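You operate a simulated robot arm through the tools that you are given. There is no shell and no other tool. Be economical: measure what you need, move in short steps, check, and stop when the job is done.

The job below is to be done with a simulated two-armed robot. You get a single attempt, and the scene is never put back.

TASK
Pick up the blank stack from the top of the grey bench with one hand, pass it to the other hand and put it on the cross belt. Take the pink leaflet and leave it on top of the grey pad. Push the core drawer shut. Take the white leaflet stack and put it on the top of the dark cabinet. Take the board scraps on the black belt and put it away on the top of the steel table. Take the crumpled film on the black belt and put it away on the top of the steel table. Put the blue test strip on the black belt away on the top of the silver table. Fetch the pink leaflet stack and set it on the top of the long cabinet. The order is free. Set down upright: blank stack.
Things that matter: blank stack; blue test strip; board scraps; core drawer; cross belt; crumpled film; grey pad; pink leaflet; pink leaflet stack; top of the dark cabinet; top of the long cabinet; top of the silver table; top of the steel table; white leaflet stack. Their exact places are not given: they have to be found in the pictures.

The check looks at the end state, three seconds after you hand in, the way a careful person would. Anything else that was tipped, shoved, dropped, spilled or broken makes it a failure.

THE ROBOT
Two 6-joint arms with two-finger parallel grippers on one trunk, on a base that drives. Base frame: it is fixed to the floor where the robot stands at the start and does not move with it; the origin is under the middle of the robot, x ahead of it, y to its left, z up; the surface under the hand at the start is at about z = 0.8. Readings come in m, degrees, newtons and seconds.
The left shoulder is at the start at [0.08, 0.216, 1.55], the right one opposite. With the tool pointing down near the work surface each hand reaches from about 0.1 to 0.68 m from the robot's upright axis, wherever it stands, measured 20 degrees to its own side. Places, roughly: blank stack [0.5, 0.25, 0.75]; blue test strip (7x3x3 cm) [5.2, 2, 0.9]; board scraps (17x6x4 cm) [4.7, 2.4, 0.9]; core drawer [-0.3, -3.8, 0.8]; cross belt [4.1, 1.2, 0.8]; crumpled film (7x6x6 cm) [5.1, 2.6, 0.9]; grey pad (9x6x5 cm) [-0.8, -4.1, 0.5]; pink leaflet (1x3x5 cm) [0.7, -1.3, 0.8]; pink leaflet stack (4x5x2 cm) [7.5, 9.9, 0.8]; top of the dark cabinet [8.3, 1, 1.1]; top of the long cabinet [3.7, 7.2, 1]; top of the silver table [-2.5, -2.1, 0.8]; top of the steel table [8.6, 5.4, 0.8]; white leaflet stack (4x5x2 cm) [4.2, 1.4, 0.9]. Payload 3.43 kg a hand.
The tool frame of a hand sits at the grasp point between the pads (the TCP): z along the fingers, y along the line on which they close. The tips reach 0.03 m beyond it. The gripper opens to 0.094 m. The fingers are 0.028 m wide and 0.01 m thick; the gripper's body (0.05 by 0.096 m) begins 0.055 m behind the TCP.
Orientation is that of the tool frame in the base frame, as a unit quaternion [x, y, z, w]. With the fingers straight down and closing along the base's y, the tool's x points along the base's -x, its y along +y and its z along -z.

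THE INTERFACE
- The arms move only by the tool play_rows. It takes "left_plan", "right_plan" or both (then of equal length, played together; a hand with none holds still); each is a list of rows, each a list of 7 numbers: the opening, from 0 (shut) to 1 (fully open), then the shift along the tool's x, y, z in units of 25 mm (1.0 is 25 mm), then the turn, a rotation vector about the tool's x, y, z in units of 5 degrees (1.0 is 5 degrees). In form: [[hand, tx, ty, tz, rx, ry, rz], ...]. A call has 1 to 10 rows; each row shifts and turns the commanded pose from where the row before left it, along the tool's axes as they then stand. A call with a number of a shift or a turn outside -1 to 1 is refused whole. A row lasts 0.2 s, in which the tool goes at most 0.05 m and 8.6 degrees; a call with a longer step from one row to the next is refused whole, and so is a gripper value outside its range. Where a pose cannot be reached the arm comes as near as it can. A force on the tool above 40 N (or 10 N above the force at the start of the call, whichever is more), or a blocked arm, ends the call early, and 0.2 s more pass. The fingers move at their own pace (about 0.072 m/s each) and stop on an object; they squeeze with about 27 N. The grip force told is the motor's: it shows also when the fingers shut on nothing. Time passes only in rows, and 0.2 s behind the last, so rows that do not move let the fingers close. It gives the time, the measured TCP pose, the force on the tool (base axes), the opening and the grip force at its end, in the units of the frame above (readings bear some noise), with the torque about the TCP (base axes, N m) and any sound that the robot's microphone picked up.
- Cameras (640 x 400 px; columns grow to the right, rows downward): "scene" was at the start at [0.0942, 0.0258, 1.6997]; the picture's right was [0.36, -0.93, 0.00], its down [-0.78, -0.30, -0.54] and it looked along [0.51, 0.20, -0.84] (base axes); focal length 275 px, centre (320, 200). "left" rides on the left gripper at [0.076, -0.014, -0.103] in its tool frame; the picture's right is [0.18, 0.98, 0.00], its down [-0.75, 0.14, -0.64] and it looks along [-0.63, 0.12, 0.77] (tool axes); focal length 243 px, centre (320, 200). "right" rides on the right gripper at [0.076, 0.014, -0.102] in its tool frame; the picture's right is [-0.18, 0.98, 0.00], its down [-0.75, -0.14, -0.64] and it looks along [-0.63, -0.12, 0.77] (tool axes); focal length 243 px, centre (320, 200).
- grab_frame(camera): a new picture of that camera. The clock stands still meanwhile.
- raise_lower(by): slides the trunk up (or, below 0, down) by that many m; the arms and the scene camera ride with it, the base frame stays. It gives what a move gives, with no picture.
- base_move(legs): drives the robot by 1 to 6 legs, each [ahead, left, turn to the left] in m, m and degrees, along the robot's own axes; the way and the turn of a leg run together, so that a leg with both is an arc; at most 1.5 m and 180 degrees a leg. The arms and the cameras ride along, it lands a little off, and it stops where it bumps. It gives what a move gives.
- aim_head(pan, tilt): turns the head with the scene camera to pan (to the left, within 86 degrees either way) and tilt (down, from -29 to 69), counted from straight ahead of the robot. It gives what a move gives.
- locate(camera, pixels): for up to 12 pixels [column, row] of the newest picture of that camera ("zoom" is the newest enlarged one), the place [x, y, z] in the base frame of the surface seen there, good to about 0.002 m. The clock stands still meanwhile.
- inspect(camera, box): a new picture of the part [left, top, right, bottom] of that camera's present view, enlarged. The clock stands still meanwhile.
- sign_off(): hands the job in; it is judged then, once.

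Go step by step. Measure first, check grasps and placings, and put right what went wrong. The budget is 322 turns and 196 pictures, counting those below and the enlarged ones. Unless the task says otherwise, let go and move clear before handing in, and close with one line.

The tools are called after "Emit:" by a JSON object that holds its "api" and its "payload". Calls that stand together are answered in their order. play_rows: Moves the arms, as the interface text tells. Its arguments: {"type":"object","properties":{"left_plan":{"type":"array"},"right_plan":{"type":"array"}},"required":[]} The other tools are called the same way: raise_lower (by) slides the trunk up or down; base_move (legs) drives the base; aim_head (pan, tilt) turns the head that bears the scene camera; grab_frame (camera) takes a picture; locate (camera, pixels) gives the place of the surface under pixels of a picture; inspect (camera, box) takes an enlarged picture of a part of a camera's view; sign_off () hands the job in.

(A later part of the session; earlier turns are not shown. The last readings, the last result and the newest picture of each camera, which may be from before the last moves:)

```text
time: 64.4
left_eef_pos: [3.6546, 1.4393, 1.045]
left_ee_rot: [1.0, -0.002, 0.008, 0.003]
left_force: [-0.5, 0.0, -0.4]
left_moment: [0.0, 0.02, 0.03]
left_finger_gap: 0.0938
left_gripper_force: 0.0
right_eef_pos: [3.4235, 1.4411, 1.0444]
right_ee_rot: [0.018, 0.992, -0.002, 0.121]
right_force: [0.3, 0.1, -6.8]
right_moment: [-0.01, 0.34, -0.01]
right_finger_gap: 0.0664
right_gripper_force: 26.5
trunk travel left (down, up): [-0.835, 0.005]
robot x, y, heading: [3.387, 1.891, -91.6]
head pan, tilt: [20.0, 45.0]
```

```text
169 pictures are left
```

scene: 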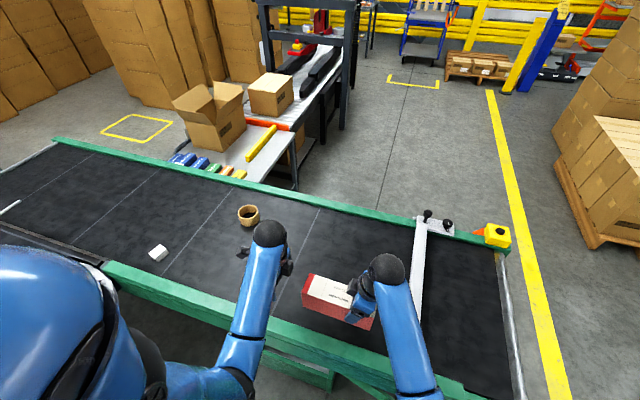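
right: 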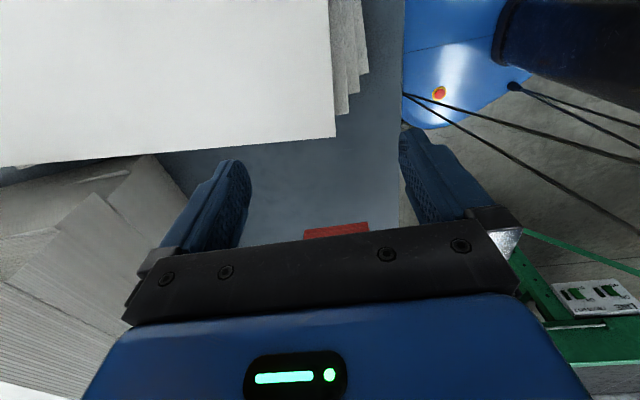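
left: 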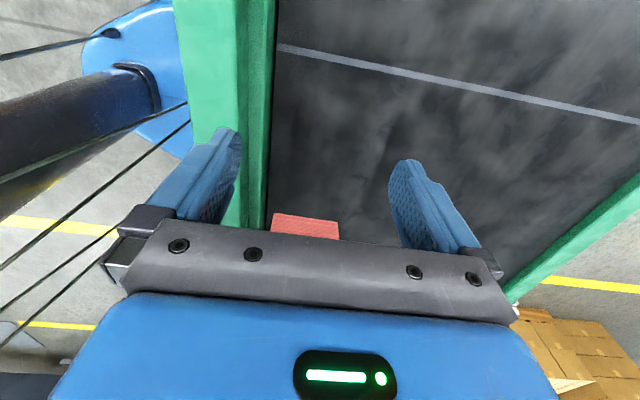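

Belt is at 0.852. Move the stack 0.09 m inward and down to just above the belt, then check it is level.

Emit:
{"api": "play_rows", "payload": {"right_plan": [[0, 0, -0.9, 0, 0, 0, 0], [0, 0, -0.9, 0, 0, 0, 0], [0, 0, -0.9, 0, 0, 0, 0], [0, 0, -0.9, 0, 0, 0, 0], [0, 0.23, 0, 0.92, 0, 0, 0], [0, 0.23, 0, 0.92, 0, 0, 0], [0, 0.23, 0, 0.92, 0, 0, 0], [0, 0.23, 0, 0.92, 0, 0, 0], [0, 0.13, 0, 0.5, 0, 0, 0]]}}

Emit:
{"api": "inspect", "payload": {"camera": "scene", "box": [240, 200, 480, 350]}}

```text
time: 66.4
left_eef_pos: [3.6529, 1.4391, 1.0451]
left_ee_rot: [1.0, -0.002, 0.008, 0.002]
left_force: [-0.8, -0.2, 0.4]
left_moment: [0.02, 0.01, 0.0]
left_finger_gap: 0.094
left_gripper_force: 0.0
right_eef_pos: [3.419, 1.3495, 0.9362]
right_ee_rot: [0.017, 0.992, -0.003, 0.122]
right_force: [0.5, 0.3, -6.9]
right_moment: [-0.01, 0.33, 0.0]
right_finger_gap: 0.0666
right_gripper_force: 27.4
trunk travel left (down, up): [-0.835, 0.005]
robot x, y, heading: [3.3806, 1.8861, -91.3]
head pan, tilt: [20.0, 45.0]
```

```text
2.67 times, centred on (360, 275) of scene
```

zoom: 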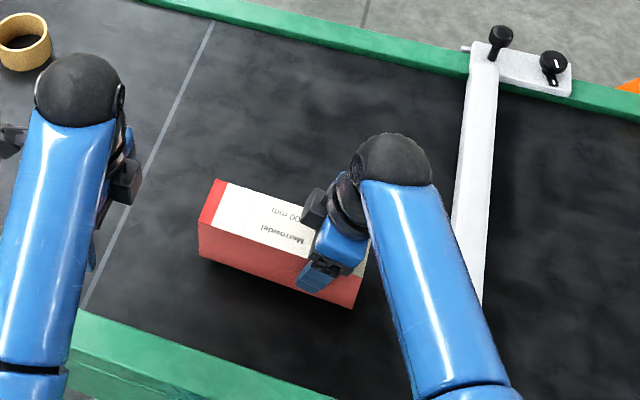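

Emit:
{"api": "locate", "payload": {"camera": "zoom", "pixels": [[230, 190], [205, 222], [360, 278], [290, 212], [280, 240], [202, 250], [350, 303]]}}

```text
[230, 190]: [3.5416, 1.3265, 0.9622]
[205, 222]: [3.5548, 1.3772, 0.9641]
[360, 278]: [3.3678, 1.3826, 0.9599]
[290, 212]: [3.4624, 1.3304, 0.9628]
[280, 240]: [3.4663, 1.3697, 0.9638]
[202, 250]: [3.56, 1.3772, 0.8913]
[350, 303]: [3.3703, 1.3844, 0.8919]
```

Level within ~1°. Lower 17 mm, and check contact.

Emit:
{"api": "play_rows", "payload": {"right_plan": [[0, 0.09, 0, 0.38, 0, 0, 0], [0, 0.08, 0, 0.3, 0, 0, 0], [0, 0, 0, 0, 0, 0, 0]]}}

```text
time: 67.2
left_eef_pos: [3.6542, 1.4399, 1.0441]
left_ee_rot: [1.0, -0.002, 0.008, 0.003]
left_force: [0.0, 0.6, 0.2]
left_moment: [0.0, -0.01, 0.02]
left_finger_gap: 0.0939
left_gripper_force: 0.1
right_eef_pos: [3.4182, 1.351, 0.9189]
right_ee_rot: [0.016, 0.992, -0.002, 0.122]
right_force: [0.3, -0.2, -7.4]
right_moment: [0.04, 0.36, 0.02]
right_finger_gap: 0.0666
right_gripper_force: 26.8
trunk travel left (down, up): [-0.835, 0.005]
robot x, y, heading: [3.3851, 1.8829, -91.2]
head pan, tilt: [20.0, 45.0]
```

Not yet in contact; lower 3 mm at a time.

Emit:
{"api": "play_rows", "payload": {"right_plan": [[0, 0.025, 0, 0.1, 0, 0, 0], [0, 0.025, 0, 0.1, 0, 0, 0], [0, 0, 0, 0, 0, 0, 0]]}}

```text
time: 68.0
left_eef_pos: [3.6527, 1.4388, 1.0465]
left_ee_rot: [1.0, -0.003, 0.008, 0.003]
left_force: [0.1, 0.0, 0.0]
left_moment: [0.0, 0.0, 0.01]
left_finger_gap: 0.094
left_gripper_force: 0.0
right_eef_pos: [3.4189, 1.3515, 0.9133]
right_ee_rot: [0.016, 0.992, -0.003, 0.123]
right_force: [-3.1, 1.7, 1.4]
right_moment: [0.31, -0.72, 0.31]
right_finger_gap: 0.0667
right_gripper_force: 27.0
trunk travel left (down, up): [-0.835, 0.005]
robot x, y, heading: [3.3858, 1.8873, -91.3]
head pan, tilt: [20.0, 45.0]
```

Contact made. Release and rise.

Emit:
{"api": "play_rows", "payload": {"right_plan": [[0.9, 0, 0, 0, 0, 0, 0], [0.9, 0, 0, 0, 0, 0, 0], [0.9, 0, 0, 0, 0, 0, 0], [0.9, -0.2, 0, -0.8, 0, 0, 0], [0.9, -0.2, 0, -0.8, 0, 0, 0], [0.9, -0.2, 0, -0.8, 0, 0, 0], [0.9, -0.2, 0, -0.8, 0, 0, 0], [0.9, -0.2, 0, -0.8, 0, 0, 0], [0.9, -0.2, 0, -0.8, 0, 0, 0]]}}

Emit:
{"api": "grab_frame", "payload": {"camera": "scene"}}

```text
time: 70.0
left_eef_pos: [3.6536, 1.4388, 1.0455]
left_ee_rot: [1.0, -0.002, 0.008, 0.001]
left_force: [0.3, 0.1, 0.6]
left_moment: [0.02, -0.01, 0.01]
left_finger_gap: 0.0943
left_gripper_force: 0.1
right_eef_pos: [3.4201, 1.3519, 1.0392]
right_ee_rot: [0.017, 0.992, -0.003, 0.123]
right_force: [-0.1, -0.5, -0.3]
right_moment: [0.01, -0.03, 0.0]
right_finger_gap: 0.0847
right_gripper_force: 0.0
trunk travel left (down, up): [-0.835, 0.005]
robot x, y, heading: [3.3847, 1.8887, -91.4]
head pan, tilt: [20.0, 45.0]
```

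```text
167 pictures are left
```

scene: 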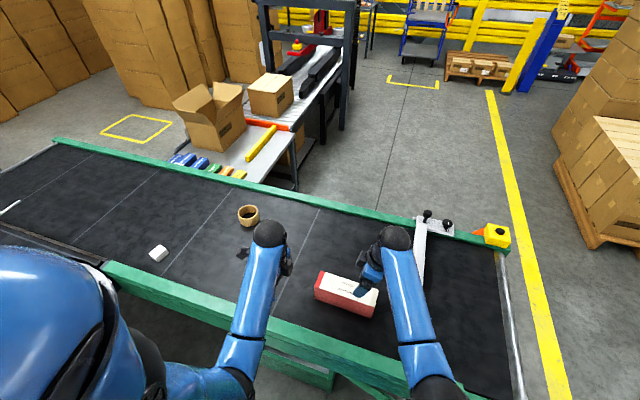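

The stack stands on the belt. Now slide left 0.42 m for the white stack and get a good look.

Emit:
{"api": "base_move", "payload": {"legs": [[0, 0.42, 0]]}}

Emit:
{"api": "aim_head", "payload": {"pan": 40, "tilt": 50}}

Emit:
{"api": "inspect", "payload": {"camera": "scene", "box": [160, 80, 480, 280]}}

```text
time: 72.5
left_eef_pos: [4.0653, 1.4277, 1.0459]
left_ee_rot: [1.0, -0.004, 0.008, 0.004]
left_force: [0.3, 0.8, 0.7]
left_moment: [0.01, -0.02, 0.0]
left_finger_gap: 0.0938
left_gripper_force: 0.2
right_eef_pos: [3.8304, 1.3416, 1.0386]
right_ee_rot: [0.019, 0.992, -0.002, 0.124]
right_force: [-0.6, -0.1, -0.4]
right_moment: [0.02, 0.0, 0.02]
right_finger_gap: 0.0849
right_gripper_force: 0.0
trunk travel left (down, up): [-0.835, 0.005]
robot x, y, heading: [3.8005, 1.8812, -91.6]
head pan, tilt: [20.0, 45.0]
```

```text
time: 73.4
left_eef_pos: [4.0683, 1.4271, 1.0451]
left_ee_rot: [1.0, -0.003, 0.008, 0.002]
left_force: [0.6, -1.4, -0.7]
left_moment: [-0.01, 0.0, 0.01]
left_finger_gap: 0.0939
left_gripper_force: 0.2
right_eef_pos: [3.8332, 1.3396, 1.0395]
right_ee_rot: [0.019, 0.992, -0.003, 0.122]
right_force: [-0.3, -0.5, -0.2]
right_moment: [-0.03, 0.02, 0.0]
right_finger_gap: 0.0844
right_gripper_force: 0.0
trunk travel left (down, up): [-0.835, 0.005]
robot x, y, heading: [3.8007, 1.8752, -91.4]
head pan, tilt: [40.0, 50.0]
```

```text
2.00 times, centred on (320, 180) of scene
```

zoom: 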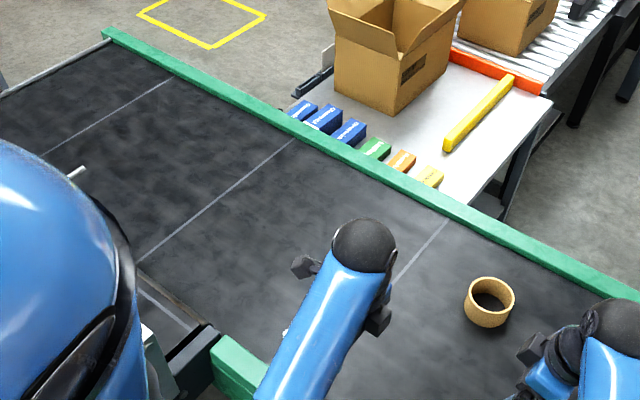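

The left arm hides it; use the left camera.

Emit:
{"api": "grab_frame", "payload": {"camera": "left"}}

```text
165 pictures are left
```

left: 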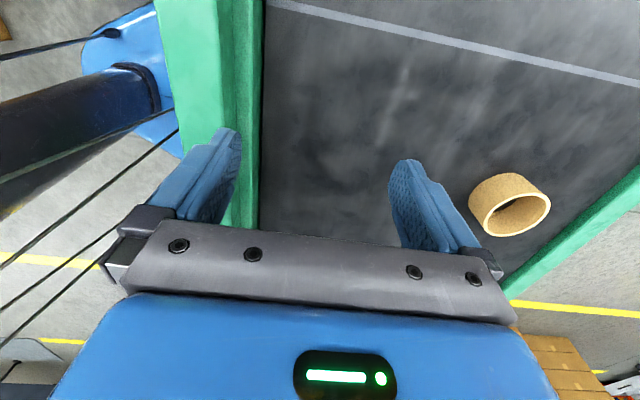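

Rotate both hands back to their natural yaw (and undo the right's tilt) so that cameras face ahead.

Emit:
{"api": "play_rows", "payload": {"left_plan": [[1, 0, 0, 0, 0, 0, -1], [1, 0, 0, 0, 0, 0, -1], [1, 0, 0, 0, 0, 0, -1], [1, 0, 0, 0, 0, 0, -1], [1, 0, 0, 0, 0, 0, -1], [1, 0, 0, 0, 0, 0, -1], [1, 0, 0, 0, 0, 0, -1], [1, 0, 0, 0, 0, 0, -1], [1, 0, 0, 0, 0, 0, -1], [1, 0, 0, 0, 0, 0, -1]], "right_plan": [[1, 0, 0, 0, 0, 1, 0], [1, 0, 0, 0, 0, 1, 0], [1, 0, 0, 0, 0, 0.8, 0], [1, 0, 0, 0, 0, 0, 1], [1, 0, 0, 0, 0, 0, 1], [1, 0, 0, 0, 0, 0, 1], [1, 0, 0, 0, 0, 0, 1], [1, 0, 0, 0, 0, 0, 1], [1, 0, 0, 0, 0, 0, 1], [1, 0, 0, 0, 0, 0, 1]]}}

Emit:
{"api": "play_rows", "payload": {"left_plan": [[1, 0, 0, 0, 0, 0, -1], [1, 0, 0, 0, 0, 0, -1], [1, 0, 0, 0, 0, 0, -1], [1, 0, 0, 0, 0, 0, -1], [1, 0, 0, 0, 0, 0, -1], [1, 0, 0, 0, 0, 0, -1], [1, 0, 0, 0, 0, 0, -1], [1, 0, 0, 0, 0, 0, -1], [1, 0, 0, 0, 0, 0, 0], [1, 0, 0, 0, 0, 0, 0]], "right_plan": [[1, 0, 0, 0, 0, 0, 1], [1, 0, 0, 0, 0, 0, 1], [1, 0, 0, 0, 0, 0, 1], [1, 0, 0, 0, 0, 0, 1], [1, 0, 0, 0, 0, 0, 1], [1, 0, 0, 0, 0, 0, 1], [1, 0, 0, 0, 0, 0, 1], [1, 0, 0, 0, 0, 0, 1], [1, 0, 0, 0, 0, 0, 1], [1, 0, 0, 0, 0, 0, 1]]}}

Emit:
{"api": "grab_frame", "payload": {"camera": "left"}}

```text
time: 75.6
left_eef_pos: [4.0674, 1.4266, 1.0448]
left_ee_rot: [0.908, 0.42, 0.005, 0.007]
left_force: [-0.4, 0.1, -0.2]
left_moment: [0.02, 0.01, -0.01]
left_finger_gap: 0.0941
left_gripper_force: 0.0
right_eef_pos: [3.8333, 1.3403, 1.0382]
right_ee_rot: [0.32, 0.948, 0.0, 0.0]
right_force: [-0.1, 0.2, -0.7]
right_moment: [0.01, 0.01, -0.02]
right_finger_gap: 0.0942
right_gripper_force: 0.0
trunk travel left (down, up): [-0.835, 0.005]
robot x, y, heading: [3.8014, 1.8761, -91.7]
head pan, tilt: [40.0, 50.0]
```

```text
time: 77.8
left_eef_pos: [4.0668, 1.4272, 1.0442]
left_ee_rot: [0.71, 0.704, 0.004, 0.008]
left_force: [0.3, 0.4, -0.2]
left_moment: [-0.02, 0.01, -0.01]
left_finger_gap: 0.0941
left_gripper_force: 0.1
right_eef_pos: [3.8327, 1.3405, 1.0395]
right_ee_rot: [0.69, 0.724, 0.0, 0.0]
right_force: [0.1, 0.0, 0.0]
right_moment: [0.02, 0.0, 0.0]
right_finger_gap: 0.0941
right_gripper_force: 0.0
trunk travel left (down, up): [-0.835, 0.005]
robot x, y, heading: [3.8014, 1.8765, -91.6]
head pan, tilt: [40.0, 50.0]
```

```text
164 pictures are left
```

left: 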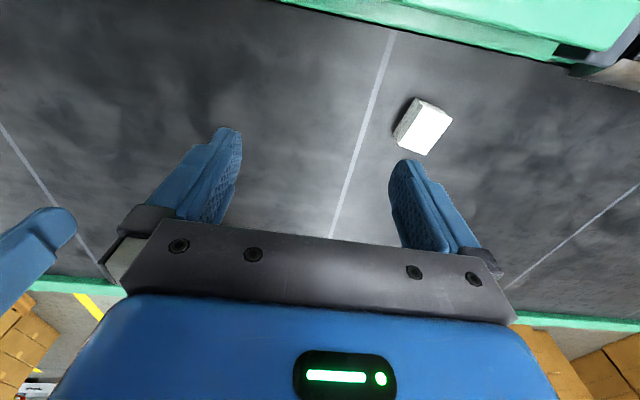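

Emit:
{"api": "inspect", "payload": {"camera": "left", "box": [360, 75, 488, 155]}}

Emit:
{"api": "locate", "payload": {"camera": "left", "pixels": [[419, 101], [450, 120], [424, 152], [400, 137], [425, 125], [480, 30], [500, 45]]}}

```text
5.00 times, centred on (424, 115) of left
```

zoom: 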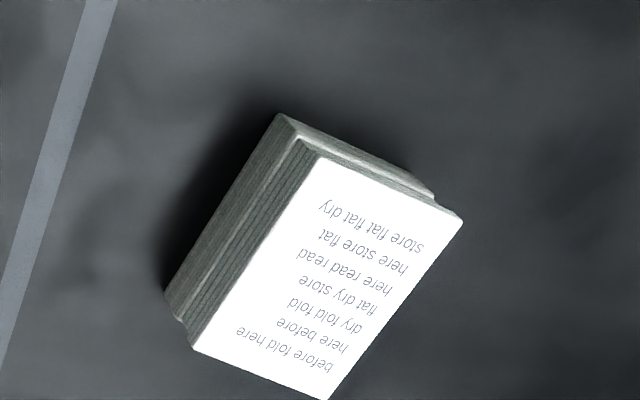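

```text
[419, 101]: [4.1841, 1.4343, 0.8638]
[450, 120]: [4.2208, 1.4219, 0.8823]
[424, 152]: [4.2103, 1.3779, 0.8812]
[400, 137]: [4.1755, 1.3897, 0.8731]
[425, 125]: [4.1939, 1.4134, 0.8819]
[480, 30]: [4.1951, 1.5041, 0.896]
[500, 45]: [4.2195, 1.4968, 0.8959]
```

Emit:
{"api": "locate", "payload": {"camera": "zoom", "pixels": [[318, 162], [455, 222], [327, 392], [200, 344], [325, 280]]}}

```text
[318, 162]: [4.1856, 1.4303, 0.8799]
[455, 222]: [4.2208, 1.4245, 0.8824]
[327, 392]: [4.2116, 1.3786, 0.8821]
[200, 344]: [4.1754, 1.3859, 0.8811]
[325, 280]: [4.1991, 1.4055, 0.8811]
```

Short side ≈0.037 m lies along x at −11°. Move above it and align.

Emit:
{"api": "play_rows", "payload": {"left_plan": [[1, -0.15, 0.87, 0, 0, 0, 0], [1, -0.15, 0.87, 0, 0, 0, 0], [1, -0.15, 0.87, 0, 0, 0, 0], [1, -0.15, 0.87, 0, 0, 0, 0], [1, -0.15, 0.87, 0, 0, 0, 0], [1, -0.15, 0.87, 0, 0, 0, 0.7], [1, 0, 0, 0.9, 0, 0, 0.7], [1, 0, 0, 0.9, 0, 0, 0.7], [1, 0, 0, 0.9, 0, 0, 0], [1, 0, 0, 0, 0, 0, 0]]}}

Emit:
{"api": "grab_frame", "payload": {"camera": "left"}}

```text
time: 80.0
left_eef_pos: [4.1981, 1.3996, 0.9789]
left_ee_rot: [0.772, 0.636, 0.005, 0.006]
left_force: [-0.6, -0.2, 0.1]
left_moment: [0.03, -0.01, 0.0]
left_finger_gap: 0.094
left_gripper_force: 0.0
right_eef_pos: [3.8323, 1.34, 1.0383]
right_ee_rot: [0.69, 0.724, 0.001, 0.0]
right_force: [0.0, 0.1, 0.0]
right_moment: [0.02, -0.03, 0.01]
right_finger_gap: 0.094
right_gripper_force: 0.0
trunk travel left (down, up): [-0.835, 0.005]
robot x, y, heading: [3.8026, 1.8762, -91.7]
head pan, tilt: [40.0, 50.0]
```

```text
162 pictures are left
```

left: 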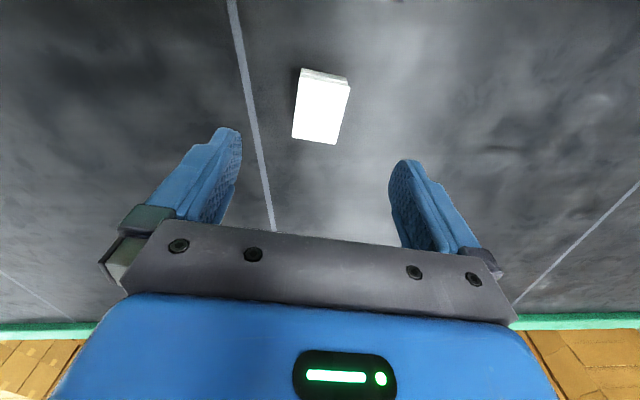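

Aligned. Descend, close.

Emit:
{"api": "play_rows", "payload": {"left_plan": [[1, 0.2, 0, 0.9, 0, 0, 0], [1, 0, 0, 0.9, 0, 0, 0], [1, 0, 0, 0.9, 0, 0, 0], [1, 0, 0, 0.95, 0, 0, 0], [0, 0, 0, 0, 0, 0, 0], [0, 0, 0, 0, 0, 0, 0], [0, 0, 0, 0, 0, 0, 0], [0, 0, 0, 0, 0, 0, 0], [0, 0, 0, -0.8, 0, 0, 0], [0, 0, 0, -0.8, 0, 0, 0]]}}

Emit:
{"api": "grab_frame", "payload": {"camera": "left"}}

```text
time: 82.2
left_eef_pos: [4.1998, 1.4092, 0.9274]
left_ee_rot: [0.772, 0.636, 0.004, 0.008]
left_force: [0.0, -0.1, -0.2]
left_moment: [0.0, 0.0, -0.01]
left_finger_gap: 0.0389
left_gripper_force: 27.1
right_eef_pos: [3.8338, 1.3409, 1.0388]
right_ee_rot: [0.69, 0.724, 0.0, 0.001]
right_force: [-0.1, 0.2, 0.1]
right_moment: [-0.01, 0.01, 0.02]
right_finger_gap: 0.0941
right_gripper_force: 0.1
trunk travel left (down, up): [-0.835, 0.005]
robot x, y, heading: [3.8011, 1.8758, -91.3]
head pan, tilt: [40.0, 50.0]
```

```text
161 pictures are left
```

left: 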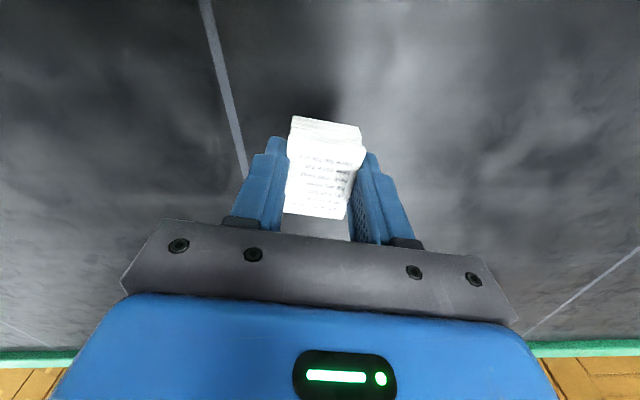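

White stack held. Lift it, then back away and turn toward the black belt.

Emit:
{"api": "play_rows", "payload": {"left_plan": [[0, 0, 0, -0.9, 0, 0, 0], [0, 0, 0, -0.9, 0, 0, 0], [0, 0, 0, -0.9, 0, 0, 0], [0, 0, 0, -0.9, 0, 0, 0], [0, 0, -0.9, -0.7, 0, 0, 0], [0, 0, -0.9, 0, 0, 0, 0], [0, 0, -0.9, 0, 0, 0, 0], [0, 0, -0.9, 0, 0, 0, 0]]}}

Emit:
{"api": "base_move", "payload": {"legs": [[-0.45, -0.1, 0], [0, 0, 90]]}}

Emit:
{"api": "aim_head", "payload": {"pan": 0, "tilt": 45}}

Emit:
{"api": "grab_frame", "payload": {"camera": "scene"}}

```text
time: 84.0
left_eef_pos: [4.1103, 1.4279, 1.0352]
left_ee_rot: [0.771, 0.636, 0.004, 0.007]
left_force: [-0.1, 0.9, 0.7]
left_moment: [-0.02, 0.0, 0.0]
left_finger_gap: 0.0392
left_gripper_force: 26.6
right_eef_pos: [3.8336, 1.3401, 1.0399]
right_ee_rot: [0.69, 0.724, 0.001, 0.0]
right_force: [-0.7, -0.9, -0.2]
right_moment: [0.0, -0.05, 0.0]
right_finger_gap: 0.094
right_gripper_force: 0.1
trunk travel left (down, up): [-0.835, 0.005]
robot x, y, heading: [3.8016, 1.8746, -91.4]
head pan, tilt: [40.0, 50.0]
```

```text
time: 86.6
left_eef_pos: [4.0305, 1.8614, 1.0334]
left_ee_rot: [0.771, 0.637, 0.005, 0.006]
left_force: [-0.3, -0.4, -0.2]
left_moment: [0.01, 0.02, -0.01]
left_finger_gap: 0.0392
left_gripper_force: 27.2
right_eef_pos: [3.7525, 1.7749, 1.0381]
right_ee_rot: [0.689, 0.725, 0.0, -0.001]
right_force: [-0.5, -1.6, 0.6]
right_moment: [0.02, 0.0, -0.03]
right_finger_gap: 0.0941
right_gripper_force: 0.1
trunk travel left (down, up): [-0.835, 0.005]
robot x, y, heading: [3.7192, 2.3158, -91.6]
head pan, tilt: [40.0, 50.0]
stopped in leg 1: the robot was blocked; the commanded pose is now the measured one
```

```text
time: 87.7
left_eef_pos: [4.0296, 1.8654, 1.0357]
left_ee_rot: [0.771, 0.636, 0.005, 0.007]
left_force: [0.0, 1.1, -0.3]
left_moment: [-0.03, -0.04, -0.02]
left_finger_gap: 0.0389
left_gripper_force: 26.8
right_eef_pos: [3.7524, 1.7789, 1.0389]
right_ee_rot: [0.689, 0.725, -0.001, 0.0]
right_force: [-0.2, -0.2, 1.1]
right_moment: [-0.01, 0.01, 0.0]
right_finger_gap: 0.0941
right_gripper_force: 0.0
trunk travel left (down, up): [-0.835, 0.005]
robot x, y, heading: [3.7194, 2.3183, -91.4]
head pan, tilt: [0.0, 45.0]
```

```text
160 pictures are left
```

scene: 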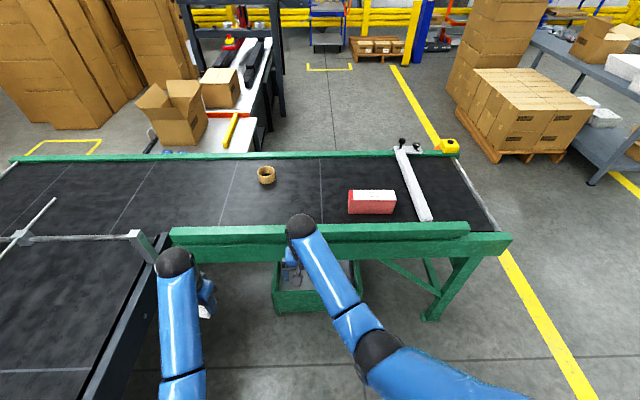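

Blocked by the box behind. Step forward a little, then turn to face the black belt.

Emit:
{"api": "base_move", "payload": {"legs": [[0.1, -0.02, 0], [0, 0, 91]]}}

Emit:
{"api": "grab_frame", "payload": {"camera": "scene"}}

```text
time: 92.7
left_eef_pos: [4.1395, 2.5392, 1.0363]
left_ee_rot: [0.083, 0.996, 0.008, 0.001]
left_force: [-0.2, -0.8, 0.0]
left_moment: [0.01, 0.01, 0.03]
left_finger_gap: 0.0394
left_gripper_force: 26.6
right_eef_pos: [4.2335, 2.2637, 1.0386]
right_ee_rot: [-0.038, 0.999, 0.001, 0.0]
right_force: [0.5, 0.1, 0.5]
right_moment: [0.0, 0.03, 0.0]
right_finger_gap: 0.094
right_gripper_force: 0.1
trunk travel left (down, up): [-0.835, 0.005]
robot x, y, heading: [3.693, 2.2165, -0.4]
head pan, tilt: [0.0, 45.0]
```

```text
159 pictures are left
```

scene: 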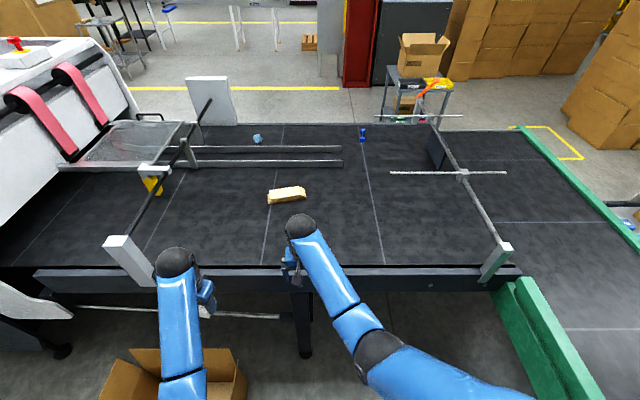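

I see scraps (285,195), film (257,138), blue strip (363,134). Measure.

Emit:
{"api": "locate", "payload": {"camera": "scene", "pixels": [[285, 195], [268, 200], [304, 190], [257, 138], [363, 134], [300, 148], [300, 162], [190, 150], [250, 270], [300, 230], [460, 175], [130, 255]]}}

Emit:
{"api": "inspect", "payload": {"camera": "scene", "box": [170, 90, 410, 240]}}

```text
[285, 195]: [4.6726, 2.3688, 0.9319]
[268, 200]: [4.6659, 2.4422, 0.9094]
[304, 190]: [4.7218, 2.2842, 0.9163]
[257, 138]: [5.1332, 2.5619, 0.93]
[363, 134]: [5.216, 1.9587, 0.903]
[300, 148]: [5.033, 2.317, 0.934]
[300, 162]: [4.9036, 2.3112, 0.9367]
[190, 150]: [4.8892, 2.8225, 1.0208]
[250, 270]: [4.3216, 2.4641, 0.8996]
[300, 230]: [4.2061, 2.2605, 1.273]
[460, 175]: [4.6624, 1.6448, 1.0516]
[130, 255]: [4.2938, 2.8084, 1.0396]
```

```text
2.67 times, centred on (290, 165) of scene
```

zoom: 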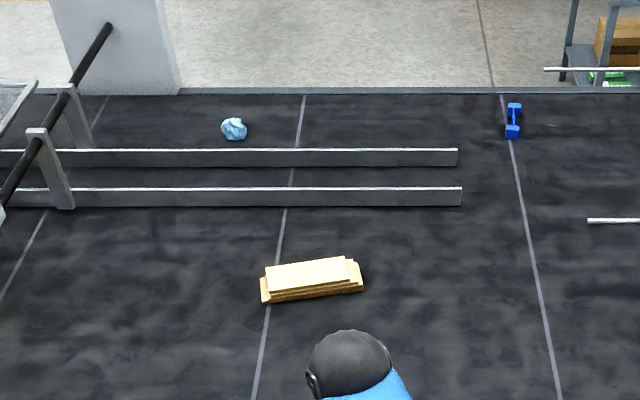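

Emit:
{"api": "locate", "payload": {"camera": "scene", "pixels": [[242, 375], [130, 350], [235, 355], [215, 385], [300, 340], [230, 350]]}}

Emit:
{"api": "aim_head", "payload": {"pan": 15, "tilt": 68}}

Emit:
{"api": "grab_frame", "payload": {"camera": "scene"}}

```text
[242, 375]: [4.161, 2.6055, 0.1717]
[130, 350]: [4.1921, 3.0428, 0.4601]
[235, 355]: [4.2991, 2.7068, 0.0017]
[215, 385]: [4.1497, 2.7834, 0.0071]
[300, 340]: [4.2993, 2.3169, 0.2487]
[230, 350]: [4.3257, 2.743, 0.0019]
```

```text
time: 93.6
left_eef_pos: [4.139, 2.5392, 1.0363]
left_ee_rot: [0.083, 0.997, 0.007, 0.002]
left_force: [0.0, -0.9, -0.9]
left_moment: [-0.03, -0.03, 0.0]
left_finger_gap: 0.0392
left_gripper_force: 26.8
right_eef_pos: [4.2327, 2.264, 1.0385]
right_ee_rot: [-0.038, 0.999, 0.0, -0.001]
right_force: [0.5, -0.7, 0.8]
right_moment: [0.0, -0.01, 0.0]
right_finger_gap: 0.0939
right_gripper_force: 0.1
trunk travel left (down, up): [-0.835, 0.005]
robot x, y, heading: [3.6981, 2.219, -0.2]
head pan, tilt: [15.0, 68.0]
```

```text
157 pictures are left
```

scene: 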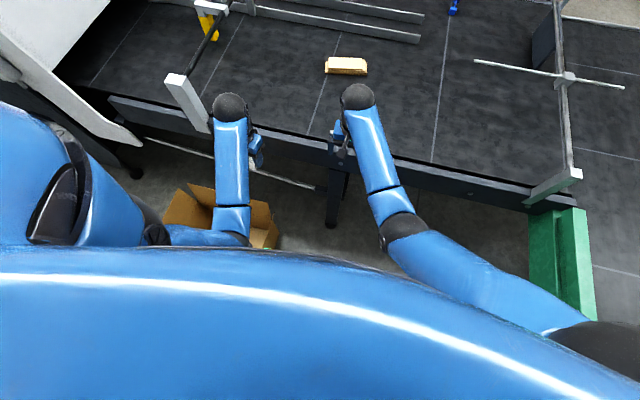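

Clear path forward between box (y≥2.6) and the green belt; drive 0.32 m ahead.

Emit:
{"api": "base_move", "payload": {"legs": [[0.32, -0.03, 0]]}}

Emit:
{"api": "grab_frame", "payload": {"camera": "right"}}

```text
time: 95.7
left_eef_pos: [4.4542, 2.5086, 1.0367]
left_ee_rot: [0.083, 0.997, 0.007, 0.003]
left_force: [-0.6, 0.9, 0.6]
left_moment: [-0.02, 0.01, 0.01]
left_finger_gap: 0.039
left_gripper_force: 27.1
right_eef_pos: [4.5497, 2.2326, 1.0399]
right_ee_rot: [-0.037, 0.999, 0.0, 0.002]
right_force: [0.7, -0.3, -0.2]
right_moment: [-0.02, 0.0, -0.02]
right_finger_gap: 0.0941
right_gripper_force: 0.0
trunk travel left (down, up): [-0.835, 0.005]
robot x, y, heading: [4.0127, 2.187, -0.2]
head pan, tilt: [15.0, 68.0]
```

```text
156 pictures are left
```

right: 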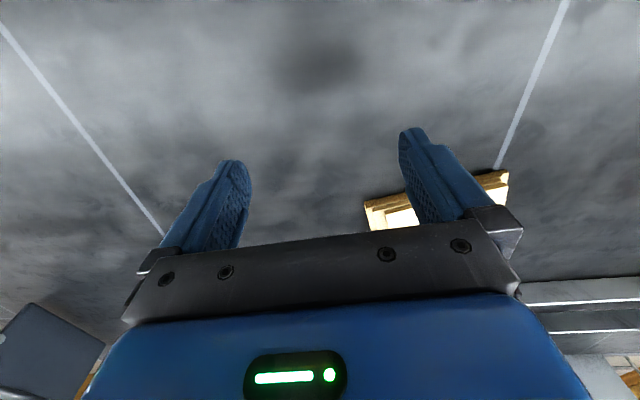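

Emit:
{"api": "play_rows", "payload": {"left_plan": [[0, 0.8, 0.8, 0, 0, 0, 0], [0, 0.8, 0.8, 0, 0, 0, 0], [0, 0.8, 0.8, 0, 0, 0, 0], [0, 0.8, 0.6, 0, 0, 0, 0], [0, 0, 0, 0, 0, 0, 0], [0, 0, 0, 0, 0, 0, 0], [0, 0, 0, 0, 0, 0, 0], [0, 0, 0, 0, 0, 0, 0], [0, 0, 0, 0, 0, 0, 0], [0, 0, 0, 0, 0, 0, 0]], "right_plan": [[1, 0, 0, 0, 0, 0, 1], [1, 0, 0, 0, 0, 0, 1], [1, 0, 0, 0, 0, 0, 1], [1, 0, 0, 0, 0, 0, 1], [1, 0, 0, 0, 0, 0, 1], [1, 0, 0, 0, 0, 0, 1], [1, 0, 0, 0, 0, 0, 1], [1, 0, 0, 0, 0, 0, 1], [1, 0, 0, 0, 0, 0, 1], [1, 0, 0, 0, 0, 0, 1]]}}

Emit:
{"api": "aim_head", "payload": {"pan": 5, "tilt": 45}}

Emit:
{"api": "inspect", "payload": {"camera": "scene", "box": [230, 150, 390, 250]}}

```text
time: 97.9
left_eef_pos: [4.3913, 2.595, 1.0359]
left_ee_rot: [0.083, 0.997, 0.008, 0.002]
left_force: [-0.4, -0.6, -0.3]
left_moment: [-0.02, -0.01, -0.03]
left_finger_gap: 0.0389
left_gripper_force: 27.0
right_eef_pos: [4.5494, 2.2328, 1.0392]
right_ee_rot: [0.39, 0.921, 0.001, 0.0]
right_force: [0.4, -0.2, -1.1]
right_moment: [-0.01, -0.04, 0.02]
right_finger_gap: 0.0938
right_gripper_force: 0.0
trunk travel left (down, up): [-0.835, 0.005]
robot x, y, heading: [4.0136, 2.1843, -0.1]
head pan, tilt: [15.0, 68.0]
```

```text
time: 98.8
left_eef_pos: [4.3908, 2.5944, 1.0371]
left_ee_rot: [0.083, 0.997, 0.008, 0.001]
left_force: [-0.3, 0.3, -0.6]
left_moment: [-0.01, -0.03, 0.03]
left_finger_gap: 0.0391
left_gripper_force: 27.1
right_eef_pos: [4.5495, 2.2333, 1.039]
right_ee_rot: [0.388, 0.921, 0.0, 0.0]
right_force: [-0.3, -0.8, -0.2]
right_moment: [-0.01, 0.02, 0.01]
right_finger_gap: 0.0941
right_gripper_force: 0.2
trunk travel left (down, up): [-0.835, 0.005]
robot x, y, heading: [4.0122, 2.1874, -0.3]
head pan, tilt: [5.0, 45.0]
```

```text
4.00 times, centred on (310, 200) of scene
```

zoom: 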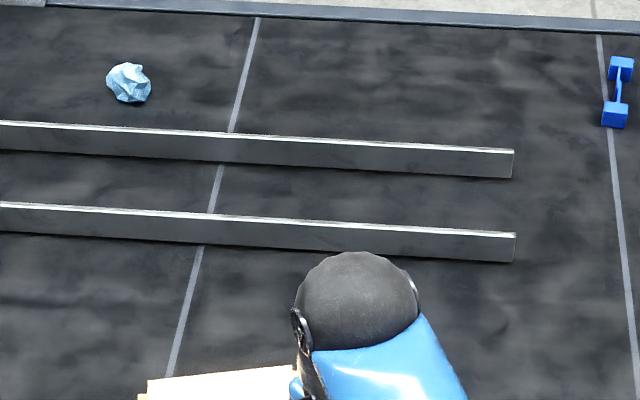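

Emit:
{"api": "inspect", "payload": {"camera": "scene", "box": [230, 220, 390, 320]}}

Emit:
{"api": "grab_frame", "payload": {"camera": "right"}}

```text
4.00 times, centred on (310, 270) of scene
```

zoom: 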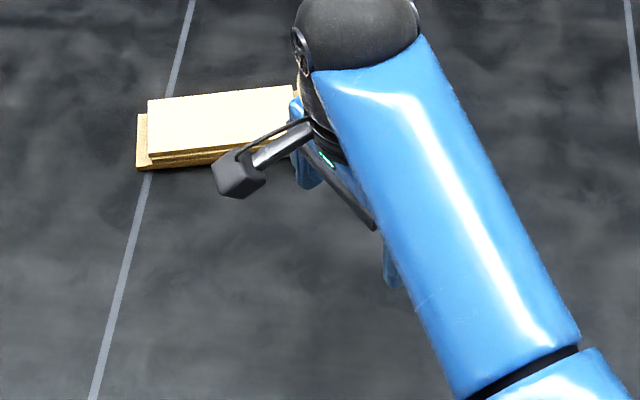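

```text
153 pictures are left
```

right: 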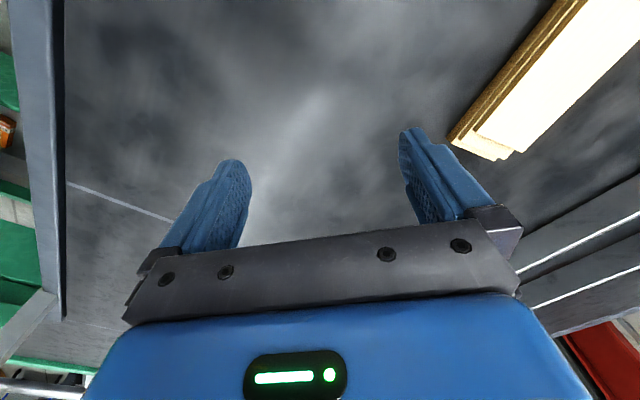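

Emit:
{"api": "locate", "payload": {"camera": "right", "pixels": [[478, 131], [522, 148], [585, 5], [630, 40], [550, 80], [450, 140], [500, 158], [580, 260]]}}

Emit:
{"api": "locate", "payload": {"camera": "zoom", "pixels": [[152, 103], [151, 152], [290, 90], [220, 125], [140, 165]]}}

```text
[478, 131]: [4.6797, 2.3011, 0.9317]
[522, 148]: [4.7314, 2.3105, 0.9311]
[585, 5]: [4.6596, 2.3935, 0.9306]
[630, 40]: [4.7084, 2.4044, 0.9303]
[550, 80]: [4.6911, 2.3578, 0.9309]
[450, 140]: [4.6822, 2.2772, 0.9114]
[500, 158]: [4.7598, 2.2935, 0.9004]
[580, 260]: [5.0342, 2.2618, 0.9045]
```

```text
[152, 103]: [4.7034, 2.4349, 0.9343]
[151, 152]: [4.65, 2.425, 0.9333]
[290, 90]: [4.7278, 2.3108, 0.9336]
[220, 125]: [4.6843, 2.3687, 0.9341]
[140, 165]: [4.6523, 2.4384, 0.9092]
```

Scraps: centre (4.69, 2.368), width axis at +12°, top 0.932. Turn the right hand to match, then move over it.

Emit:
{"api": "play_rows", "payload": {"right_plan": [[1, 0, 0, 0, 0, 0, 0.92], [1, 0, 0, 0, 0, 0, 0.92], [1, 0, 0, 0, 0, 0, 0.92], [1, 0, 0, 0, 0, 0, 0.92], [1, 0, 0, 0, 0, 0, 0.92], [1, 0, 0, 0, 0, 0, 0.92], [1, 0, 0, 0, 0, 0, 0.92]]}}

Emit:
{"api": "play_rows", "payload": {"right_plan": [[1, 0.525, 0.825, 0, 0, 0, 0], [1, 0.525, 0.825, 0, 0, 0, 0], [1, 0.525, 0.825, 0, 0, 0, 0], [1, 0.525, 0.825, 0, 0, 0, 0], [1, 0.525, 0.825, 0, 0, 0, 0], [1, 0.525, 0.825, 0, 0, 0, 0], [1, 0.525, 0.825, 0, 0, 0, 0], [1, 0.525, 0.825, 0, 0, 0, 0]]}}

```text
time: 100.4
left_eef_pos: [4.391, 2.5949, 1.0377]
left_ee_rot: [0.083, 0.997, 0.008, 0.002]
left_force: [-0.1, 0.1, -0.7]
left_moment: [0.0, -0.04, -0.01]
left_finger_gap: 0.0391
left_gripper_force: 27.0
right_eef_pos: [4.5507, 2.2319, 1.039]
right_ee_rot: [0.629, 0.778, 0.0, 0.0]
right_force: [-0.5, 0.4, 0.9]
right_moment: [0.0, 0.0, 0.0]
right_finger_gap: 0.0941
right_gripper_force: 0.0
trunk travel left (down, up): [-0.835, 0.005]
robot x, y, heading: [4.0148, 2.1849, -0.0]
head pan, tilt: [5.0, 45.0]
```

```text
time: 102.2
left_eef_pos: [4.3917, 2.5957, 1.037]
left_ee_rot: [0.083, 0.996, 0.008, 0.002]
left_force: [0.3, 0.6, 0.5]
left_moment: [0.02, -0.02, 0.0]
left_finger_gap: 0.0389
left_gripper_force: 27.2
right_eef_pos: [4.6291, 2.3253, 1.0633]
right_ee_rot: [0.629, 0.778, 0.001, 0.0]
right_force: [-1.2, 0.7, -0.6]
right_moment: [0.0, 0.01, -0.01]
right_finger_gap: 0.094
right_gripper_force: 0.1
right hand out of reach, approached as far as the arm can: row 5, 6, 7, 8
trunk travel left (down, up): [-0.835, 0.005]
robot x, y, heading: [4.0126, 2.1883, 0.2]
head pan, tilt: [5.0, 45.0]
```

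Not quite in reach at this trunk height. I'll retract both hands a bit, then lower the trunk to gain reach.

Emit:
{"api": "play_rows", "payload": {"left_plan": [[0, 1, 0, 0, 0, 0, 0], [0, 1, 0, 0, 0, 0, 0], [0, 1, 0, 0, 0, 0, 0], [0, 1, 0, 0, 0, 0, 0], [0, 1, 0, 0, 0, 0, 0], [0, 1, 0, 0, 0, 0, 0], [0, 1, 0, 0, 0, 0, 0]], "right_plan": [[1, 0, -0.9, 0, 0, 0, 0], [1, 0, -0.9, 0, 0, 0, 0], [1, 0, -0.9, 0, 0, 0, 0], [1, 0, 0, 0, 0, 0, 0], [1, 0, 0, 0, 0, 0, 0], [1, 0, 0, 0, 0, 0, 0], [1, 0, 0, 0, 0, 0, 0]]}}

Emit:
{"api": "raise_lower", "payload": {"by": -0.09}}

```text
time: 103.8
left_eef_pos: [4.2203, 2.6295, 1.0409]
left_ee_rot: [0.086, 0.996, 0.013, 0.005]
left_force: [0.0, 0.6, -0.2]
left_moment: [0.01, 0.03, 0.0]
left_finger_gap: 0.039
left_gripper_force: 26.8
right_eef_pos: [4.5618, 2.3107, 1.0618]
right_ee_rot: [0.628, 0.778, 0.0, 0.0]
right_force: [-0.7, -0.4, 1.2]
right_moment: [-0.01, 0.01, -0.01]
right_finger_gap: 0.0938
right_gripper_force: 0.1
trunk travel left (down, up): [-0.835, 0.005]
robot x, y, heading: [4.0158, 2.1879, -0.2]
head pan, tilt: [5.0, 45.0]
```

```text
time: 105.0
left_eef_pos: [4.2197, 2.6291, 0.9503]
left_ee_rot: [0.082, 0.997, 0.013, 0.005]
left_force: [0.6, -0.6, -1.0]
left_moment: [0.01, -0.04, 0.01]
left_finger_gap: 0.039
left_gripper_force: 26.9
right_eef_pos: [4.563, 2.3122, 0.9713]
right_ee_rot: [0.629, 0.778, 0.0, -0.001]
right_force: [0.1, 0.3, 0.3]
right_moment: [0.01, -0.04, -0.04]
right_finger_gap: 0.094
right_gripper_force: 0.0
trunk travel left (down, up): [-0.745, 0.095]
robot x, y, heading: [4.0131, 2.1872, -0.2]
head pan, tilt: [5.0, 45.0]
```

Emit:
{"api": "play_rows", "payload": {"right_plan": [[1, 0, 0, -0.8, 0, 0, 0], [1, 0.19, 0.9, 0, 0, 0, 0], [1, 0.19, 0.9, 0, 0, 0, 0], [1, 0.19, 0.9, 0, 0, 0, 0], [1, 0.19, 0.9, 0, 0, 0, 0], [1, 0.19, 0.9, 0, 0, 0, 0], [1, 0.19, 0.9, 0, 0, 0, 0]]}}

```text
time: 106.6
left_eef_pos: [4.2206, 2.6303, 0.9509]
left_ee_rot: [0.083, 0.996, 0.012, 0.004]
left_force: [-1.0, 0.3, 0.1]
left_moment: [0.01, 0.06, 0.01]
left_finger_gap: 0.0394
left_gripper_force: 27.1
right_eef_pos: [4.6365, 2.3362, 1.0054]
right_ee_rot: [0.629, 0.778, 0.0, -0.001]
right_force: [0.0, 0.0, -0.1]
right_moment: [0.0, 0.02, 0.02]
right_finger_gap: 0.094
right_gripper_force: 0.1
right hand out of reach, approached as far as the arm can: row 5, 6, 7
trunk travel left (down, up): [-0.745, 0.095]
robot x, y, heading: [4.0142, 2.1907, -0.1]
head pan, tilt: [5.0, 45.0]
```

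Still short. Tilting about the closing axis by 25° brings the wrist nearer to the shoulder; then move on.

Emit:
{"api": "play_rows", "payload": {"right_plan": [[1, 0, 0, 0, 0, 1, 0], [1, 0, 0, 0, 0, 1, 0], [1, 0, 0, 0, 0, 1, 0], [1, 0, 0, 0, 0, 1, 0], [1, 0, 0, 0, 0, 1, 0], [1, 0.25, 0.79, 0.11, 0, 0, 0], [1, 0.25, 0.79, 0.11, 0, 0, 0], [1, 0.25, 0.79, 0.11, 0, 0, 0]]}}

```text
time: 108.4
left_eef_pos: [4.2201, 2.6293, 0.9517]
left_ee_rot: [0.083, 0.996, 0.013, 0.004]
left_force: [-0.5, 0.2, 0.1]
left_moment: [0.0, 0.02, 0.0]
left_finger_gap: 0.0391
left_gripper_force: 27.6
right_eef_pos: [4.6584, 2.3466, 1.0155]
right_ee_rot: [0.614, 0.759, 0.137, -0.168]
right_force: [-0.1, 0.4, 0.5]
right_moment: [0.02, 0.0, -0.06]
right_finger_gap: 0.094
right_gripper_force: 0.1
right hand out of reach, approached as far as the arm can: row 7, 8
trunk travel left (down, up): [-0.745, 0.095]
robot x, y, heading: [4.0162, 2.1862, 0.1]
head pan, tilt: [5.0, 45.0]
```

Rotating the robot left by ~22° will bring the right shoulder forward. First retract the right hand, then turn.

Emit:
{"api": "play_rows", "payload": {"right_plan": [[1, -1, -0.75, -0.47, 0, 0, 0], [1, -1, -0.75, -0.47, 0, 0, 0], [1, -1, -0.75, -0.47, 0, 0, 0], [1, -1, -0.75, -0.47, 0, 0, 0], [1, -1, -0.75, -0.47, 0, 0, 0], [1, -1, -0.75, -0.47, 0, 0, 0], [1, -1, -0.75, -0.47, 0, 0, 0], [1, -1, -0.75, -0.47, 0, 0, 0]]}}

Emit:
{"api": "base_move", "payload": {"legs": [[0, 0, 22]]}}

Emit:
{"api": "aim_head", "payload": {"pan": -15, "tilt": 50}}

Emit:
{"api": "grab_frame", "payload": {"camera": "scene"}}

```text
time: 110.2
left_eef_pos: [4.2197, 2.63, 0.9512]
left_ee_rot: [0.082, 0.997, 0.013, 0.004]
left_force: [-0.9, -0.5, -0.2]
left_moment: [0.01, 0.02, 0.05]
left_finger_gap: 0.039
left_gripper_force: 27.2
right_eef_pos: [4.5616, 2.0979, 1.0136]
right_ee_rot: [0.614, 0.759, 0.137, -0.169]
right_force: [-0.4, 0.2, 0.5]
right_moment: [0.01, -0.01, 0.01]
right_finger_gap: 0.094
right_gripper_force: 0.0
right hand out of reach, approached as far as the arm can: row 8
trunk travel left (down, up): [-0.745, 0.095]
robot x, y, heading: [4.0166, 2.1865, -0.4]
head pan, tilt: [5.0, 45.0]
```

```text
time: 111.8
left_eef_pos: [4.0395, 2.6737, 0.9522]
left_ee_rot: [-0.109, 0.994, 0.014, 0.001]
left_force: [0.4, -0.6, -0.3]
left_moment: [-0.01, 0.01, 0.0]
left_finger_gap: 0.039
left_gripper_force: 26.9
right_eef_pos: [4.5553, 2.311, 1.013]
right_ee_rot: [0.457, 0.862, 0.103, -0.191]
right_force: [0.0, -0.1, 0.9]
right_moment: [-0.02, 0.01, 0.02]
right_finger_gap: 0.0941
right_gripper_force: 0.1
trunk travel left (down, up): [-0.745, 0.095]
robot x, y, heading: [4.0142, 2.1821, 21.8]
head pan, tilt: [5.0, 45.0]
```

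```text
time: 112.6
left_eef_pos: [4.0387, 2.6756, 0.9517]
left_ee_rot: [-0.109, 0.994, 0.014, 0.001]
left_force: [-0.5, 0.5, -0.3]
left_moment: [0.03, -0.01, -0.02]
left_finger_gap: 0.0387
left_gripper_force: 26.4
right_eef_pos: [4.5541, 2.3109, 1.0133]
right_ee_rot: [0.458, 0.862, 0.102, -0.192]
right_force: [0.2, 0.4, 0.1]
right_moment: [0.01, -0.02, -0.01]
right_finger_gap: 0.0941
right_gripper_force: 0.0
trunk travel left (down, up): [-0.745, 0.095]
robot x, y, heading: [4.0152, 2.1829, 21.7]
head pan, tilt: [-15.0, 50.0]
```

```text
152 pictures are left
```

scene: 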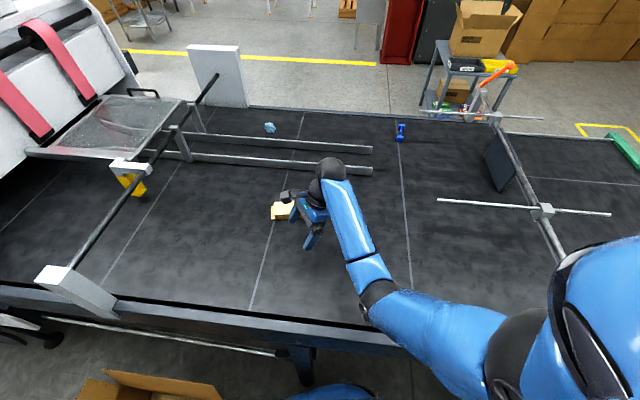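

Undo the yaw with a combined turn, then move over the scraps.

Emit:
{"api": "play_rows", "payload": {"right_plan": [[1, 0, 0, 0, -0.372, 0, 0.797], [1, 0, 0, 0, -0.372, 0, 0.797], [1, 0, 0, 0, -0.372, 0, 0.797], [1, 0, 0, 0, -0.372, 0, 0.797], [1, 0, 0, 0, -0.372, 0, 0.797]]}}

Emit:
{"api": "play_rows", "payload": {"right_plan": [[1, 0.143, 0.83, 0.066, 0, 0, 0], [1, 0.143, 0.83, 0.066, 0, 0, 0], [1, 0.143, 0.83, 0.066, 0, 0, 0], [1, 0.143, 0.83, 0.066, 0, 0, 0], [1, 0.143, 0.83, 0.066, 0, 0, 0], [1, 0.143, 0.83, 0.066, 0, 0, 0], [1, 0.143, 0.83, 0.066, 0, 0, 0]]}}

Emit:
{"api": "grab_frame", "payload": {"camera": "right"}}

```text
time: 113.8
left_eef_pos: [4.0384, 2.6751, 0.9502]
left_ee_rot: [-0.109, 0.994, 0.015, 0.002]
left_force: [0.1, 0.9, -0.7]
left_moment: [-0.02, -0.01, 0.02]
left_finger_gap: 0.0392
left_gripper_force: 26.8
right_eef_pos: [4.5533, 2.3134, 1.0145]
right_ee_rot: [0.614, 0.759, 0.138, -0.168]
right_force: [-0.2, 0.6, -0.8]
right_moment: [-0.03, 0.0, 0.0]
right_finger_gap: 0.0937
right_gripper_force: 0.1
trunk travel left (down, up): [-0.745, 0.095]
robot x, y, heading: [4.0144, 2.1879, 21.8]
head pan, tilt: [-15.0, 50.0]
```

```text
time: 115.4
left_eef_pos: [4.0395, 2.6753, 0.9507]
left_ee_rot: [-0.108, 0.994, 0.015, 0.002]
left_force: [1.0, -0.4, -0.5]
left_moment: [0.01, 0.03, -0.01]
left_finger_gap: 0.039
left_gripper_force: 27.0
right_eef_pos: [4.6919, 2.3694, 1.0143]
right_ee_rot: [0.614, 0.759, 0.137, -0.169]
right_force: [0.9, 0.1, 0.3]
right_moment: [0.04, 0.04, -0.03]
right_finger_gap: 0.094
right_gripper_force: 0.1
trunk travel left (down, up): [-0.745, 0.095]
robot x, y, heading: [4.0154, 2.1846, 21.7]
head pan, tilt: [-15.0, 50.0]
```

```text
151 pictures are left
```

right: 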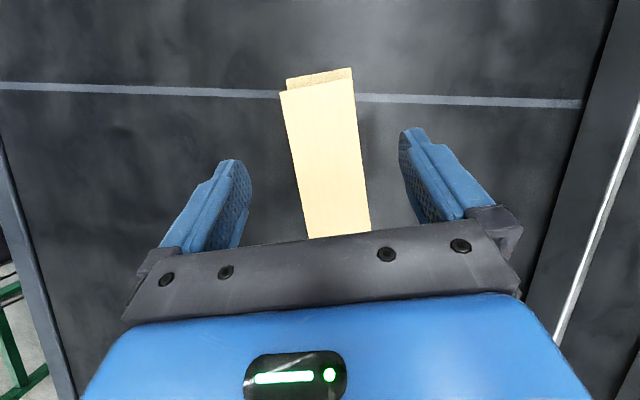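

Centered over the scraps. Descend straight down 0.084 and close.

Emit:
{"api": "play_rows", "payload": {"right_plan": [[1, -0.355, 0, 0.76, 0, 0, 0], [1, -0.355, 0, 0.76, 0, 0, 0], [1, -0.355, 0, 0.76, 0, 0, 0], [1, -0.355, 0, 0.76, 0, 0, 0], [0, 0, 0, 0, 0, 0, 0], [0, 0, 0, 0, 0, 0, 0], [0, 0, 0, 0, 0, 0, 0]]}}

Emit:
{"api": "grab_frame", "payload": {"camera": "right"}}

```text
time: 117.0
left_eef_pos: [4.0352, 2.6732, 0.9521]
left_ee_rot: [-0.109, 0.994, 0.014, 0.003]
left_force: [0.3, 0.2, -0.4]
left_moment: [0.01, 0.02, -0.03]
left_finger_gap: 0.0391
left_gripper_force: 26.7
right_eef_pos: [4.6871, 2.3683, 0.9325]
right_ee_rot: [0.613, 0.759, 0.139, -0.168]
right_force: [-14.6, -7.5, 17.6]
right_moment: [-0.27, 1.11, 0.15]
right_finger_gap: 0.0632
right_gripper_force: 26.7
trunk travel left (down, up): [-0.745, 0.095]
robot x, y, heading: [4.0137, 2.1874, 22.0]
head pan, tilt: [-15.0, 50.0]
```

```text
150 pictures are left
```

right: 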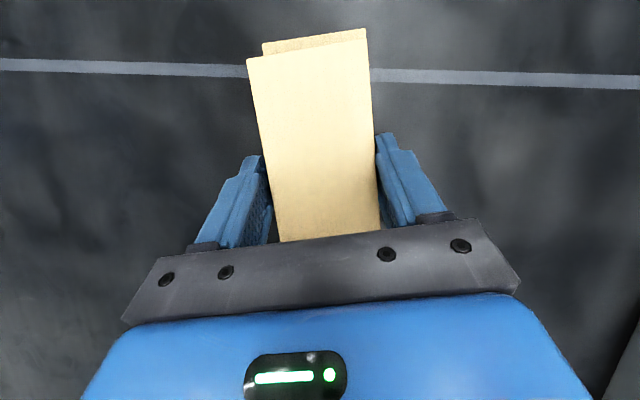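

Closed at 0.063 m. Lift and check.

Emit:
{"api": "play_rows", "payload": {"right_plan": [[0, 0.17, 0, -0.36, 0, 0, 0], [0, 0.35, 0, -0.76, 0, 0, 0], [0, 0.35, 0, -0.76, 0, 0, 0], [0, 0.35, 0, -0.76, 0, 0, 0], [0, 0, 0, 0, 0, 0, 0]]}}

Emit:
{"api": "grab_frame", "payload": {"camera": "right"}}

Emit:
{"api": "inspect", "payload": {"camera": "scene", "box": [220, 120, 460, 270]}}

```text
time: 118.2
left_eef_pos: [4.0395, 2.6754, 0.9513]
left_ee_rot: [-0.109, 0.994, 0.014, 0.002]
left_force: [-0.2, -0.1, -0.6]
left_moment: [0.02, -0.01, -0.02]
left_finger_gap: 0.0392
left_gripper_force: 26.3
right_eef_pos: [4.6915, 2.3681, 1.0021]
right_ee_rot: [0.613, 0.759, 0.137, -0.168]
right_force: [-0.7, -0.5, 0.4]
right_moment: [0.02, 0.0, 0.0]
right_finger_gap: 0.0633
right_gripper_force: 27.3
trunk travel left (down, up): [-0.745, 0.095]
robot x, y, heading: [4.0146, 2.189, 22.0]
head pan, tilt: [-15.0, 50.0]
```

```text
149 pictures are left
```

right: 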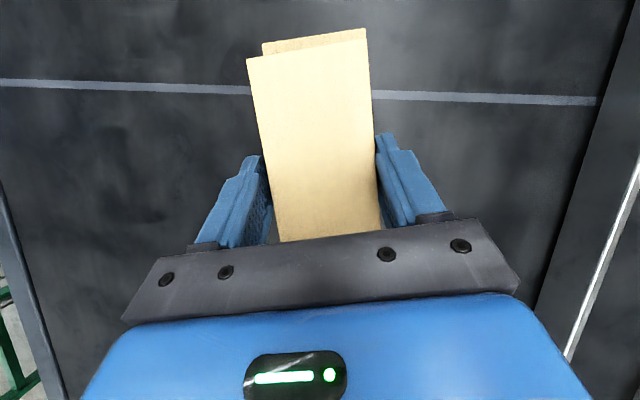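

```text
2.67 times, centred on (340, 195) of scene
```

zoom: 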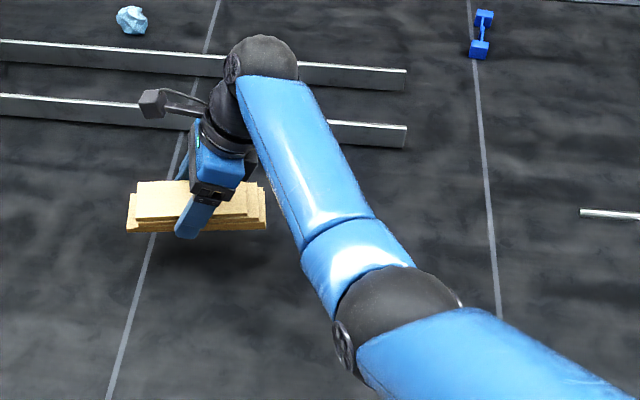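

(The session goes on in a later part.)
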